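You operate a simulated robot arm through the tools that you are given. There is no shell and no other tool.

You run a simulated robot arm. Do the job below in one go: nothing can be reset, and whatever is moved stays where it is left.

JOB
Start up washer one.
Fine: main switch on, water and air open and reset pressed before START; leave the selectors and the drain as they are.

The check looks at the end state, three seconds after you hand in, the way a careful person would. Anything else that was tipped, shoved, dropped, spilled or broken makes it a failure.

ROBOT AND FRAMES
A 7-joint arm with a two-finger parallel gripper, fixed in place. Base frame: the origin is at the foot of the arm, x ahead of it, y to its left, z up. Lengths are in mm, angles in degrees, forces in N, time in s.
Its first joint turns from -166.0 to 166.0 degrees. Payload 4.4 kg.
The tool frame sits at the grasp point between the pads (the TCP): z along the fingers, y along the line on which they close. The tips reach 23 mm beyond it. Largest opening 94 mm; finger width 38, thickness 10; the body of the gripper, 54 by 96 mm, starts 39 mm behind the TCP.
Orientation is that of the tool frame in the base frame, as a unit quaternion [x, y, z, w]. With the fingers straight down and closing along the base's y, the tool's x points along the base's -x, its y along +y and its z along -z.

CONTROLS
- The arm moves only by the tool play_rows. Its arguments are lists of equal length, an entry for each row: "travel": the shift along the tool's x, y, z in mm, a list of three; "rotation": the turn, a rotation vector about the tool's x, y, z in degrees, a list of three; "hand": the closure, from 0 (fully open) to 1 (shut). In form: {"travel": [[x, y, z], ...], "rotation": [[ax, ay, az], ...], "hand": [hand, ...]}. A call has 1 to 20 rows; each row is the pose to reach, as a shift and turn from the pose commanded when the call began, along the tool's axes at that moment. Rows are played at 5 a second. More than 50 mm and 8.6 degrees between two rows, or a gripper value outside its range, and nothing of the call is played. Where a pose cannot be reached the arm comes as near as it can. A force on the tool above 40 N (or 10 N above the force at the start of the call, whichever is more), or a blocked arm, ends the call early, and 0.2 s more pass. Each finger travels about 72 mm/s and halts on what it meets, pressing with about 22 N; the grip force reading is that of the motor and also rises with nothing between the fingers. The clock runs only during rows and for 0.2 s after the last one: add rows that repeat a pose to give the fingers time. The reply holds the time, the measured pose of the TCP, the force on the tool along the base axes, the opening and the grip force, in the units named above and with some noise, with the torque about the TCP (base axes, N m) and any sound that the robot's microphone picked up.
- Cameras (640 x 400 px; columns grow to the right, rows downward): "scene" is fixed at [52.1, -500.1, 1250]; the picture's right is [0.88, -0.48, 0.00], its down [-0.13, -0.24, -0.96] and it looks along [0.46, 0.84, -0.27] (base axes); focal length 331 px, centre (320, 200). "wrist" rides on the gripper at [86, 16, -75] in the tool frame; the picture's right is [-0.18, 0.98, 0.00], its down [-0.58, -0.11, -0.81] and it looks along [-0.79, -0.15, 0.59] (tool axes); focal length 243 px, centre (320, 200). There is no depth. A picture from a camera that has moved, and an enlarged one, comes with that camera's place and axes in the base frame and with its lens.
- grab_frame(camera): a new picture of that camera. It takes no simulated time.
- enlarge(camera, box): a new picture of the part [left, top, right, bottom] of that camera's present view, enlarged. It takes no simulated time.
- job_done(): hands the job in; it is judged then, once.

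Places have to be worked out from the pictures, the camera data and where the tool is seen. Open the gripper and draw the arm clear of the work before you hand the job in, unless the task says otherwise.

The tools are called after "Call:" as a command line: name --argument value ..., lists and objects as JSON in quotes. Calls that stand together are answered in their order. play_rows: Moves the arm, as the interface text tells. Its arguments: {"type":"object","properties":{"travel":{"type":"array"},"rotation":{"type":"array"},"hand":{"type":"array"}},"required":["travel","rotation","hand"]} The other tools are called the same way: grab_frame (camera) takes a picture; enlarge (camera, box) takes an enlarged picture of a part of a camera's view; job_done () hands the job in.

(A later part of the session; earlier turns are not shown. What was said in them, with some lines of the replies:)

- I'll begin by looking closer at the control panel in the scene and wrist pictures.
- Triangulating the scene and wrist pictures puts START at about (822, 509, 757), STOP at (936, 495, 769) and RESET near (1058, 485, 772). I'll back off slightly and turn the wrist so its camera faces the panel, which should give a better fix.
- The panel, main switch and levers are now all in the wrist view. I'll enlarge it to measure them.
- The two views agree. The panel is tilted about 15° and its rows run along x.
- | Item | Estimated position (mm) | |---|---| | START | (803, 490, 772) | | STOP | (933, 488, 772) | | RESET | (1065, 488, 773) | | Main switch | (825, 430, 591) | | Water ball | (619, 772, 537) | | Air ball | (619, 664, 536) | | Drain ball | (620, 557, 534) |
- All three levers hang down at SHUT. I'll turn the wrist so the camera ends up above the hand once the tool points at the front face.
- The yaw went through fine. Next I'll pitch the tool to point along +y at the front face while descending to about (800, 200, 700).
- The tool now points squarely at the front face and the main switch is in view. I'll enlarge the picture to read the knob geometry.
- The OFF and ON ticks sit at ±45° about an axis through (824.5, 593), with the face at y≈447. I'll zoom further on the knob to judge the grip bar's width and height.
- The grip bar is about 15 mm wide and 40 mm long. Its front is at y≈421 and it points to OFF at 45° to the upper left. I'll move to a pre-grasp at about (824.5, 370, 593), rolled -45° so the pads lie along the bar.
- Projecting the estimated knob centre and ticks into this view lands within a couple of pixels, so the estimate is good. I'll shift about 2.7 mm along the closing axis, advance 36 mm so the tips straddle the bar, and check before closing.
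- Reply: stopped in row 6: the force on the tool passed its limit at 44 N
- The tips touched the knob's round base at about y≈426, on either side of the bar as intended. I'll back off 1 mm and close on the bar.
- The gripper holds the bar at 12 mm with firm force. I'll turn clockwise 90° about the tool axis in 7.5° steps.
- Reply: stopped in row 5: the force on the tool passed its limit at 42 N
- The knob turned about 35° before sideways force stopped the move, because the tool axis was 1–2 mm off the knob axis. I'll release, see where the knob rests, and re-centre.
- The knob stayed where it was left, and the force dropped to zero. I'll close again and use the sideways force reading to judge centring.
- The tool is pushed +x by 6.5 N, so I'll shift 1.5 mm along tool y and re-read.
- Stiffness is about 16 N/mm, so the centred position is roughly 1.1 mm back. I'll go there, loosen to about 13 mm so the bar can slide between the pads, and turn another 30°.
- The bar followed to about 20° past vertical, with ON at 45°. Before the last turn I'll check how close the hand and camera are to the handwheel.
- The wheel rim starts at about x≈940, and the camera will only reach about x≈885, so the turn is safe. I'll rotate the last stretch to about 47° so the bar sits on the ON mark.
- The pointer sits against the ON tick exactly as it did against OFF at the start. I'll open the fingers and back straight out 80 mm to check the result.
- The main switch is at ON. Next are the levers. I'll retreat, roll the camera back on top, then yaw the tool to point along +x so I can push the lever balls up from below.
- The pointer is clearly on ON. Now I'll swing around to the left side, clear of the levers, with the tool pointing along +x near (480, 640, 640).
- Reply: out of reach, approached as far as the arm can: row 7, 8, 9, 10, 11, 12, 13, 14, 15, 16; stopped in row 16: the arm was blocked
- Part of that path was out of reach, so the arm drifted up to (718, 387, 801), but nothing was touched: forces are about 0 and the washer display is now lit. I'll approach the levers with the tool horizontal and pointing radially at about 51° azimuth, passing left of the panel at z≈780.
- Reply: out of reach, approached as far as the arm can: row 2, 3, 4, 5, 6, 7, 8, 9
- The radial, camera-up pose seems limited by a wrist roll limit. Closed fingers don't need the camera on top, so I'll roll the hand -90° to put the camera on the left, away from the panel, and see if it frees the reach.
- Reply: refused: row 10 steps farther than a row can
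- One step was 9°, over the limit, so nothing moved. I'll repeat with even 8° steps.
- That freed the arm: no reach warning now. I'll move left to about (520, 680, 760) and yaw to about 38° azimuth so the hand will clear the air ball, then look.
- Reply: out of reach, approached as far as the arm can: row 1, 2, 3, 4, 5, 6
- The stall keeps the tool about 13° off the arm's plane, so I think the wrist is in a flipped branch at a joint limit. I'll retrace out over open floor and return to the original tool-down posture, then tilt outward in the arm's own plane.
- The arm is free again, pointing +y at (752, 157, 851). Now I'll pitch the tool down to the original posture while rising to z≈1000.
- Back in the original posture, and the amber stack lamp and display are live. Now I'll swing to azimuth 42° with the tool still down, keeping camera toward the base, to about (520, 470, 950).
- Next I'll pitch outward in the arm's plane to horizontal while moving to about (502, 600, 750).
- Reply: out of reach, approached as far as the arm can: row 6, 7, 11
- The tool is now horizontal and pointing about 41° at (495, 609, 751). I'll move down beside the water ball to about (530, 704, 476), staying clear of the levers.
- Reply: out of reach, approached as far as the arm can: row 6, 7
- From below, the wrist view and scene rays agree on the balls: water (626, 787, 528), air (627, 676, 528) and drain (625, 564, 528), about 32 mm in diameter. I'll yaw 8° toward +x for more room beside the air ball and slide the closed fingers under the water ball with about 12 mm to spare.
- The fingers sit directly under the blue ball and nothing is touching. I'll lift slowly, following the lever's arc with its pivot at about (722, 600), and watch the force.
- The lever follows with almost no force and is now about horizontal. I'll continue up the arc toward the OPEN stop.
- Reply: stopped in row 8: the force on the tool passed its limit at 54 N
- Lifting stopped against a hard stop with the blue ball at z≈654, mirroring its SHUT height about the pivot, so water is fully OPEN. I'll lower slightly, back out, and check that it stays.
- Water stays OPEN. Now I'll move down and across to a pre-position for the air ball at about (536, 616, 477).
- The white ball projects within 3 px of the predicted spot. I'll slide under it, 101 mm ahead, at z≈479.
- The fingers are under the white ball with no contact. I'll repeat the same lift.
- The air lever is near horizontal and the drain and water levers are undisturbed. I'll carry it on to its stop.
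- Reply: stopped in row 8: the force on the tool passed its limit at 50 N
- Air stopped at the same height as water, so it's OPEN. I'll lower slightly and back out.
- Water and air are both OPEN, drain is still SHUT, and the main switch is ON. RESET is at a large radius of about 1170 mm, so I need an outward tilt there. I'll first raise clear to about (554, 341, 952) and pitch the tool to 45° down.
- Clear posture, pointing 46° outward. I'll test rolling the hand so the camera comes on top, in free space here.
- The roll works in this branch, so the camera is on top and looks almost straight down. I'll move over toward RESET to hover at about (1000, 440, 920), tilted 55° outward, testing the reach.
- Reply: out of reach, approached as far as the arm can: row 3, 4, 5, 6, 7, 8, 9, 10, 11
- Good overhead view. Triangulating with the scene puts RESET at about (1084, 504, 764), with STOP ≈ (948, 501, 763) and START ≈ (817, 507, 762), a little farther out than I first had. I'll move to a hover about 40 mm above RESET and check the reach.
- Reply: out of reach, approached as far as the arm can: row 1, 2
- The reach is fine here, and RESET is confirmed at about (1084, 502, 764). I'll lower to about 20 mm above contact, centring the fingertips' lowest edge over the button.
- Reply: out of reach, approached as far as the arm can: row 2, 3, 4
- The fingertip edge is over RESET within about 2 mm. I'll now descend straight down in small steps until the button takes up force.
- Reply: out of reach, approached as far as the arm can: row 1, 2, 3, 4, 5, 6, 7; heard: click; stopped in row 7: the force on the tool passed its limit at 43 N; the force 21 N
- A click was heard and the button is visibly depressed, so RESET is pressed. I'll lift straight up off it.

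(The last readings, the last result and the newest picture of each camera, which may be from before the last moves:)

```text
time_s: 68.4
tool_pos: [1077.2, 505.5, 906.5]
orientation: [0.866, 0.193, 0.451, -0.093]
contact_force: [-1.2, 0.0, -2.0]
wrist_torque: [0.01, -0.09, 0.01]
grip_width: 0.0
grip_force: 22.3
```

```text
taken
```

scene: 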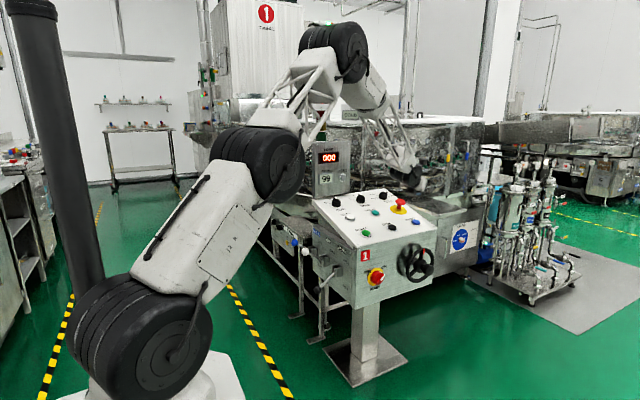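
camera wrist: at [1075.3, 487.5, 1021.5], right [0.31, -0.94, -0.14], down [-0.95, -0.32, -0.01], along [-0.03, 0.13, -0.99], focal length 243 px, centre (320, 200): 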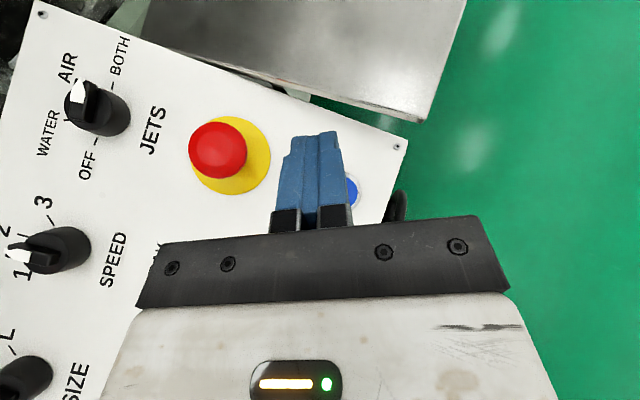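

The e-stop and selectors are untouched. Now I'll move back over START at about (812, 497, 876), easing the tilt to about 43°.

Call:
play_rows --travel '[[-27.3, -17.3, -30.5], [-54.7, -34.6, -60.9], [-82, -52, -91.4], [-109.3, -69.3, -121.9], [-136.7, -86.6, -152.3], [-164, -103.9, -182.8], [-164, -103.9, -182.8]]' --rotation '[[0, -2, 0], [0, -4, 0], [0, -6, 0], [0, -8, 0], [0, -10, 0], [0, -12, 0], [0, -12, 0]]' --hand '[1, 1, 1, 1, 1, 1, 1]'

Call:
grab_frame --camera "wrist"

Call:
grab_frame --camera "scene"

```text
time_s: 70.0
tool_pos: [813.0, 497.4, 878.8]
orientation: [0.909, 0.2, 0.359, -0.072]
contact_force: [-0.2, 0.3, 0.0]
wrist_torque: [-0.04, -0.04, 0.01]
grip_width: 0.1
grip_force: 22.0
```

```text
taken
camera wrist: at [832.8, 490.5, 993.1], right [0.29, -0.95, -0.11], down [-0.93, -0.3, 0.19], along [-0.22, 0.05, -0.97], focal length 243 px, centre (320, 200)
```

wrist: 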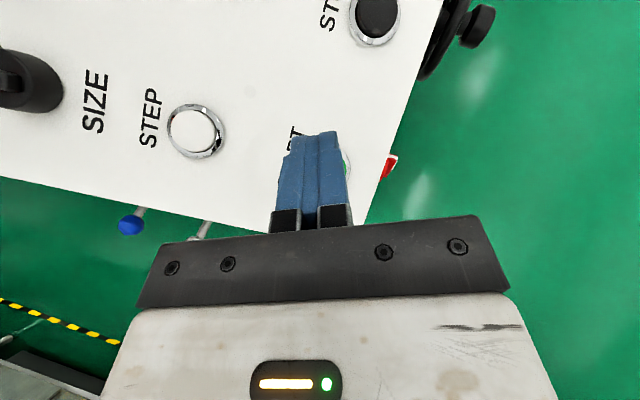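

```text
taken
```

scene: 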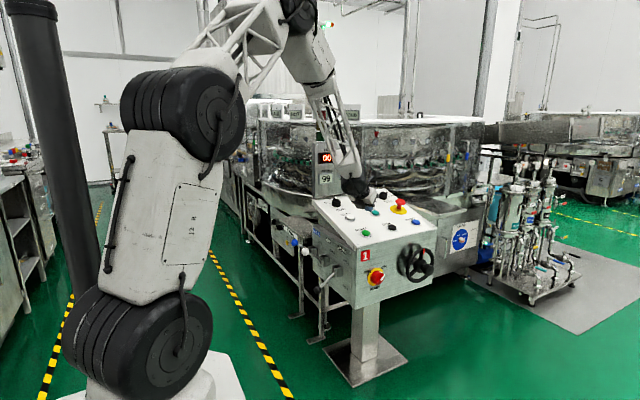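

From above, START works out at about (813, 502, 764), consistent with the grid of STEP, SPRAY and STOP. I'll drop to a hover about 20 mm above it and take a last look at the other controls.

Call:
play_rows --travel '[[-14.6, -1.3, 15.6], [-29.2, -2.5, 31.1], [-43.8, -3.8, 46.7], [-43.8, -3.8, 46.7]]' --rotation '[[0, 0, 0], [0, 0, 0], [0, 0, 0], [0, 0, 0]]' --hand '[1, 1, 1, 1]'

Call:
grab_frame --camera "wrist"

Call:
enlarge --camera "scene" --box '[280, 180, 450, 295]'

```text
time_s: 71.0
tool_pos: [813.7, 502.3, 813.8]
orientation: [0.909, 0.2, 0.359, -0.071]
contact_force: [0.1, 0.6, -0.7]
wrist_torque: [-0.02, 0.0, 0.02]
grip_width: 0.1
grip_force: 22.3
```

```text
taken
camera wrist: at [832.6, 493.8, 928.3], right [0.29, -0.95, -0.11], down [-0.93, -0.3, 0.19], along [-0.22, 0.05, -0.97], focal length 243 px, centre (320, 200)
```

wrist: 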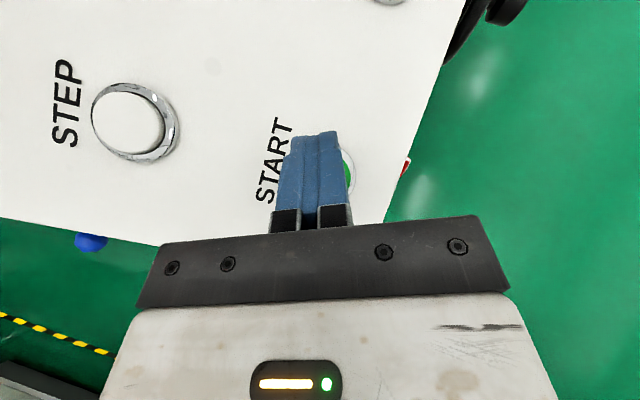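

```text
3.48 times, centred on (365, 238) of scene
camera zoom: at [52.1, -500.1, 1250.0], right [0.88, -0.48, 0.0], down [-0.13, -0.24, -0.96], along [0.46, 0.84, -0.27], focal length 1152 px, centre (164, 70)
```

zoom: 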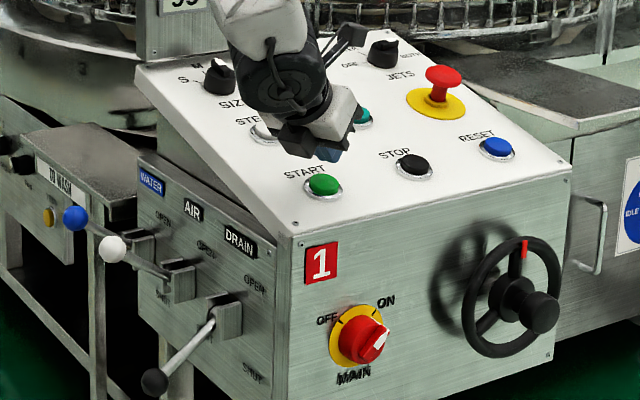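

All the preconditions look right: main ON, water and air OPEN, drain SHUT, RESET popped back and the wheel mark still at the top. The fingertips are centred over START, so I'll press straight down in small steps.

Call:
play_rows --travel '[[-5.4, -0.1, 5.9], [-9.5, -0.2, 10.3], [-12.3, -0.2, 13.2], [-13.6, -0.3, 14.7], [-15, -0.3, 16.1], [-16.3, -0.3, 17.6], [-17.7, -0.3, 19], [-19.1, -0.4, 20.5]]' --rotation '[[0, 0, 0], [0, 0, 0], [0, 0, 0], [0, 0, 0], [0, 0, 0], [0, 0, 0], [0, 0, 0], [0, 0, 0]]' --hand '[1, 1, 1, 1, 1, 1, 1, 1]'

Call:
enlarge --camera "wrist" --box '[240, 80, 440, 240]'

Call:
grab_frame --camera "scene"

```text
time_s: 72.9
tool_pos: [816.3, 501.6, 790.5]
orientation: [0.907, 0.2, 0.363, -0.073]
contact_force: [5.8, -4.2, 20.3]
wrist_torque: [-0.02, -0.21, -0.02]
grip_width: 0.2
grip_force: 21.6
heard: click
stopped in row 8: the force on the tool passed its limit at 41 N (the readings are from after the stop); the commanded pose is now the measured one
```

```text
2.50 times, centred on (340, 160) of wrist
camera zoom: at [834.0, 493.7, 906.6], right [0.29, -0.95, -0.11], down [-0.93, -0.3, 0.18], along [-0.21, 0.05, -0.98], focal length 606 px, centre (270, 300)
```

zoom: 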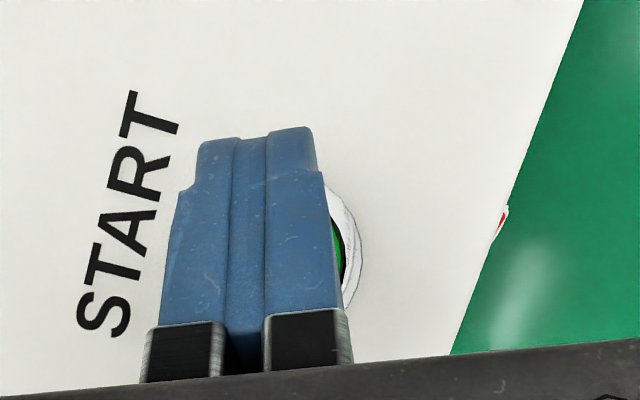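

```text
taken
```

scene: 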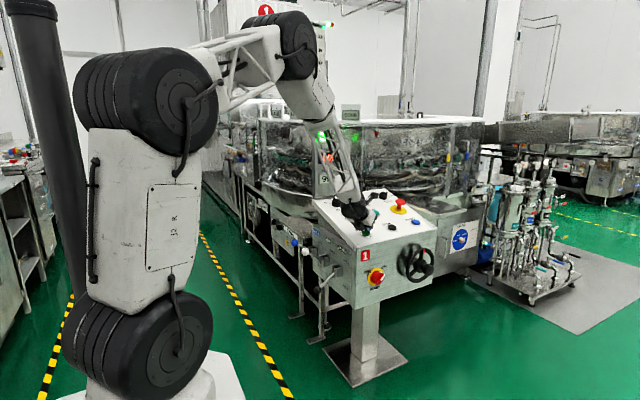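

Another click, and the stack light has turned green: the washer has started. I'll lift straight off START and then draw back.

Call:
play_rows --travel '[[6.8, 0.1, -7.3], [20.4, 0.4, -22], [40.9, 0.8, -44], [68, 1.3, -73.3]]' --rotation '[[0, 0, 0], [0, 0, 0], [0, 0, 0], [0, 0, 0]]' --hand '[1, 1, 1, 1]'

Call:
grab_frame --camera "scene"

```text
time_s: 73.9
tool_pos: [812.9, 500.8, 886.6]
orientation: [0.909, 0.201, 0.359, -0.072]
contact_force: [-0.1, 0.1, 0.3]
wrist_torque: [0.03, 0.02, -0.01]
grip_width: 0.0
grip_force: 21.8
```

```text
taken
```

scene: 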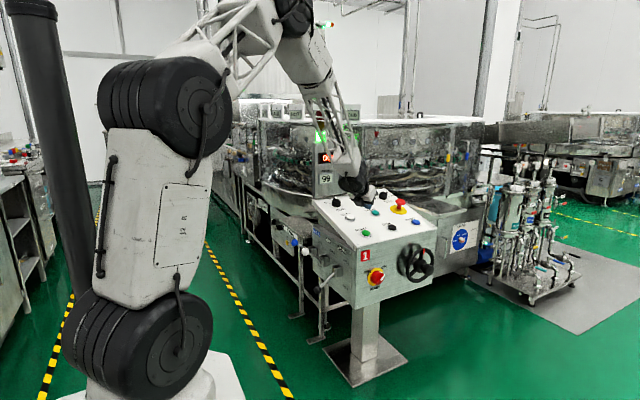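

I'll withdraw to about (600, 300, 1000) over open floor and open the gripper.

Call:
play_rows --travel '[[-18.1, 13.6, -38.6], [-36.1, 27.2, -77.3], [-54.2, 40.8, -115.9], [-72.2, 54.3, -154.6], [-90.3, 67.9, -193.2], [-108.3, 81.5, -231.9], [-126.4, 95.1, -270.5], [-126.4, 95.1, -270.5], [-126.4, 95.1, -270.5]]' --rotation '[[0, 0, 0], [0, 0, 0], [0, 0, 0], [0, 0, 0], [0, 0, 0], [0, 0, 0], [0, 0, 0], [0, 0, 0], [0, 0, 0]]' --hand '[1, 1, 1, 0.8, 0.5, 0.2, 0, 0, 0]'

Call:
grab_frame --camera "scene"

Call:
enlarge --camera "scene" --box '[280, 90, 480, 300]'

```text
time_s: 75.9
tool_pos: [600.9, 301.1, 1000.5]
orientation: [0.908, 0.2, 0.36, -0.072]
contact_force: [0.9, 0.5, 0.3]
wrist_torque: [0.01, 0.02, 0.03]
grip_width: 94.0
grip_force: 0.1
```

```text
taken
```

scene: 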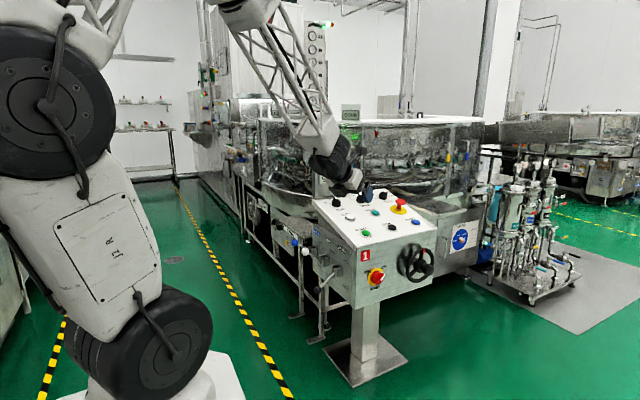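

```text
1.90 times, centred on (380, 195) of scene
camera zoom: at [52.1, -500.1, 1250.0], right [0.88, -0.48, 0.0], down [-0.13, -0.24, -0.96], along [0.46, 0.84, -0.27], focal length 631 px, centre (206, 210)
```

zoom: 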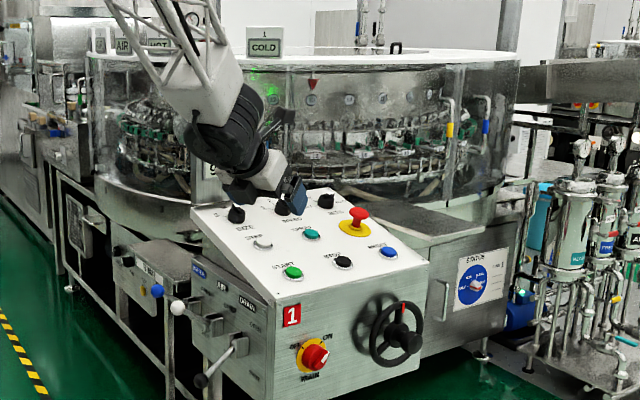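

The gripper is open and clear. I'll shift the arm a bit further back so the status lamp and display can be seen for a final check.

Call:
play_rows --travel '[[-19, 29.8, -25.3], [-38, 59.7, -50.7], [-57, 89.5, -76], [-76, 119.4, -101.4], [-95, 149.2, -126.7]]' --rotation '[[0, 0, 0], [0, 0, 0], [0, 0, 0], [0, 0, 0], [0, 0, 0]]' --hand '[0, 0, 0, 0, 0]'

Call:
enlarge --camera "scene" --box '[260, 100, 460, 300]'

Call:
enlarge --camera "scene" --box '[280, 180, 450, 295]'

```text
time_s: 77.1
tool_pos: [519.0, 99.4, 1031.1]
orientation: [0.908, 0.2, 0.36, -0.073]
contact_force: [-0.1, -0.3, 0.7]
wrist_torque: [-0.03, 0.0, -0.02]
grip_width: 94.0
grip_force: 0.1
```

```text
2.00 times, centred on (360, 200) of scene
camera zoom: at [52.1, -500.1, 1250.0], right [0.88, -0.48, 0.0], down [-0.13, -0.24, -0.96], along [0.46, 0.84, -0.27], focal length 663 px, centre (240, 200)
```

zoom: 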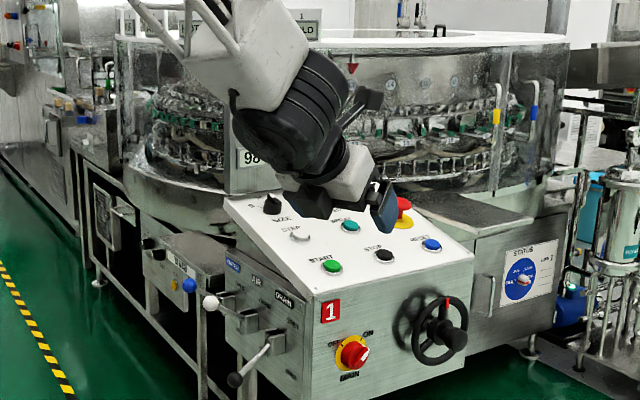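

```text
3.48 times, centred on (365, 238) of scene
camera zoom: at [52.1, -500.1, 1250.0], right [0.88, -0.48, 0.0], down [-0.13, -0.24, -0.96], along [0.46, 0.84, -0.27], focal length 1152 px, centre (164, 70)
```

zoom: 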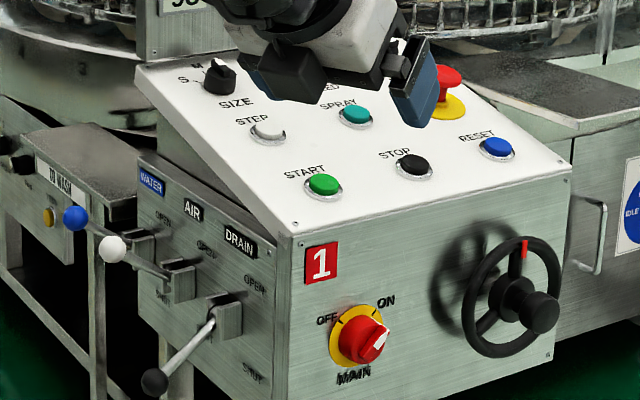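

The tank figure has begun counting (98), so the machine is running. I'll raise the hand to uncover the lamp and display before handing in.

Call:
play_rows --travel '[[-7, 25, -40], [-14, 50, -80], [0, 60, -110], [10, 60, -140]]' --rotation '[[0, 0, 0], [0, 0, 0], [0, 0, 0], [0, 0, 0]]' --hand '[0, 0, 0, 0]'

Call:
grab_frame --camera "scene"

Call:
enlarge --camera "scene" --box '[290, 90, 390, 210]'

```text
time_s: 78.1
tool_pos: [462.9, 11.0, 1140.0]
orientation: [0.909, 0.2, 0.36, -0.071]
contact_force: [-0.8, 0.1, 0.1]
wrist_torque: [0.04, -0.02, -0.01]
grip_width: 94.2
grip_force: 0.1
```

```text
taken
```

scene: 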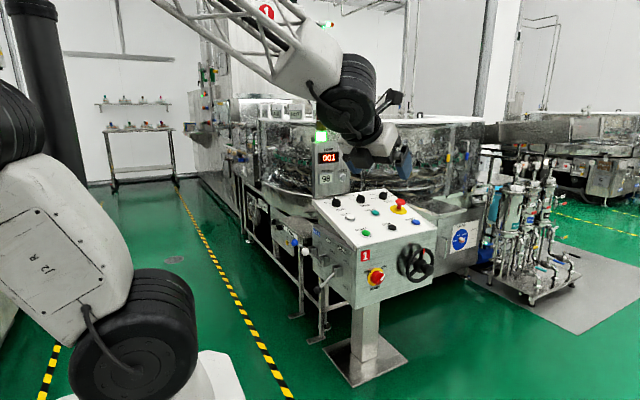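

```text
3.33 times, centred on (340, 150) of scene
camera zoom: at [52.1, -500.1, 1250.0], right [0.88, -0.48, 0.0], down [-0.13, -0.24, -0.96], along [0.46, 0.84, -0.27], focal length 1104 px, centre (253, 367)
```

zoom: 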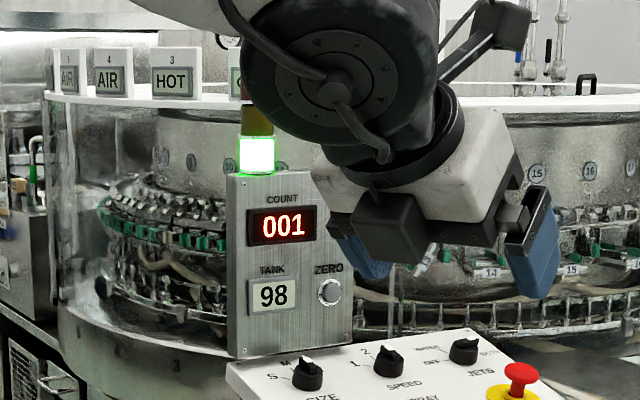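

The green lamp is lit, the count reads 001 and the tank reads 98, so washer one is running. Main is ON, water and air are OPEN, and the drain, selectors and e-stop are as found. The arm is clear with the gripper open, so I'm handing in.

Call:
job_done

```text
The job is handed in.
```

Washer one is running: the green lamp is lit and the count display had reached 001 just before I handed in.

- **Main switch:** turned to ON.
- **Water and air levers:** both lifted to their OPEN stops, and they stayed there when I let go.
- **RESET, then START:** each was pressed in that order, with a click heard both times. The lamp went from amber to green after START.
- **Left alone:** the drain is still SHUT. The selectors, emergency stop and handwheel were not touched.

Partway through, the arm drifted off its planned path to the levers because part of it was out of reach. It touched nothing. Turning the main switch also stopped once on sideways force, so I re-centred and finished the turn.

The gripper is open and the arm is drawn clear of the panel.
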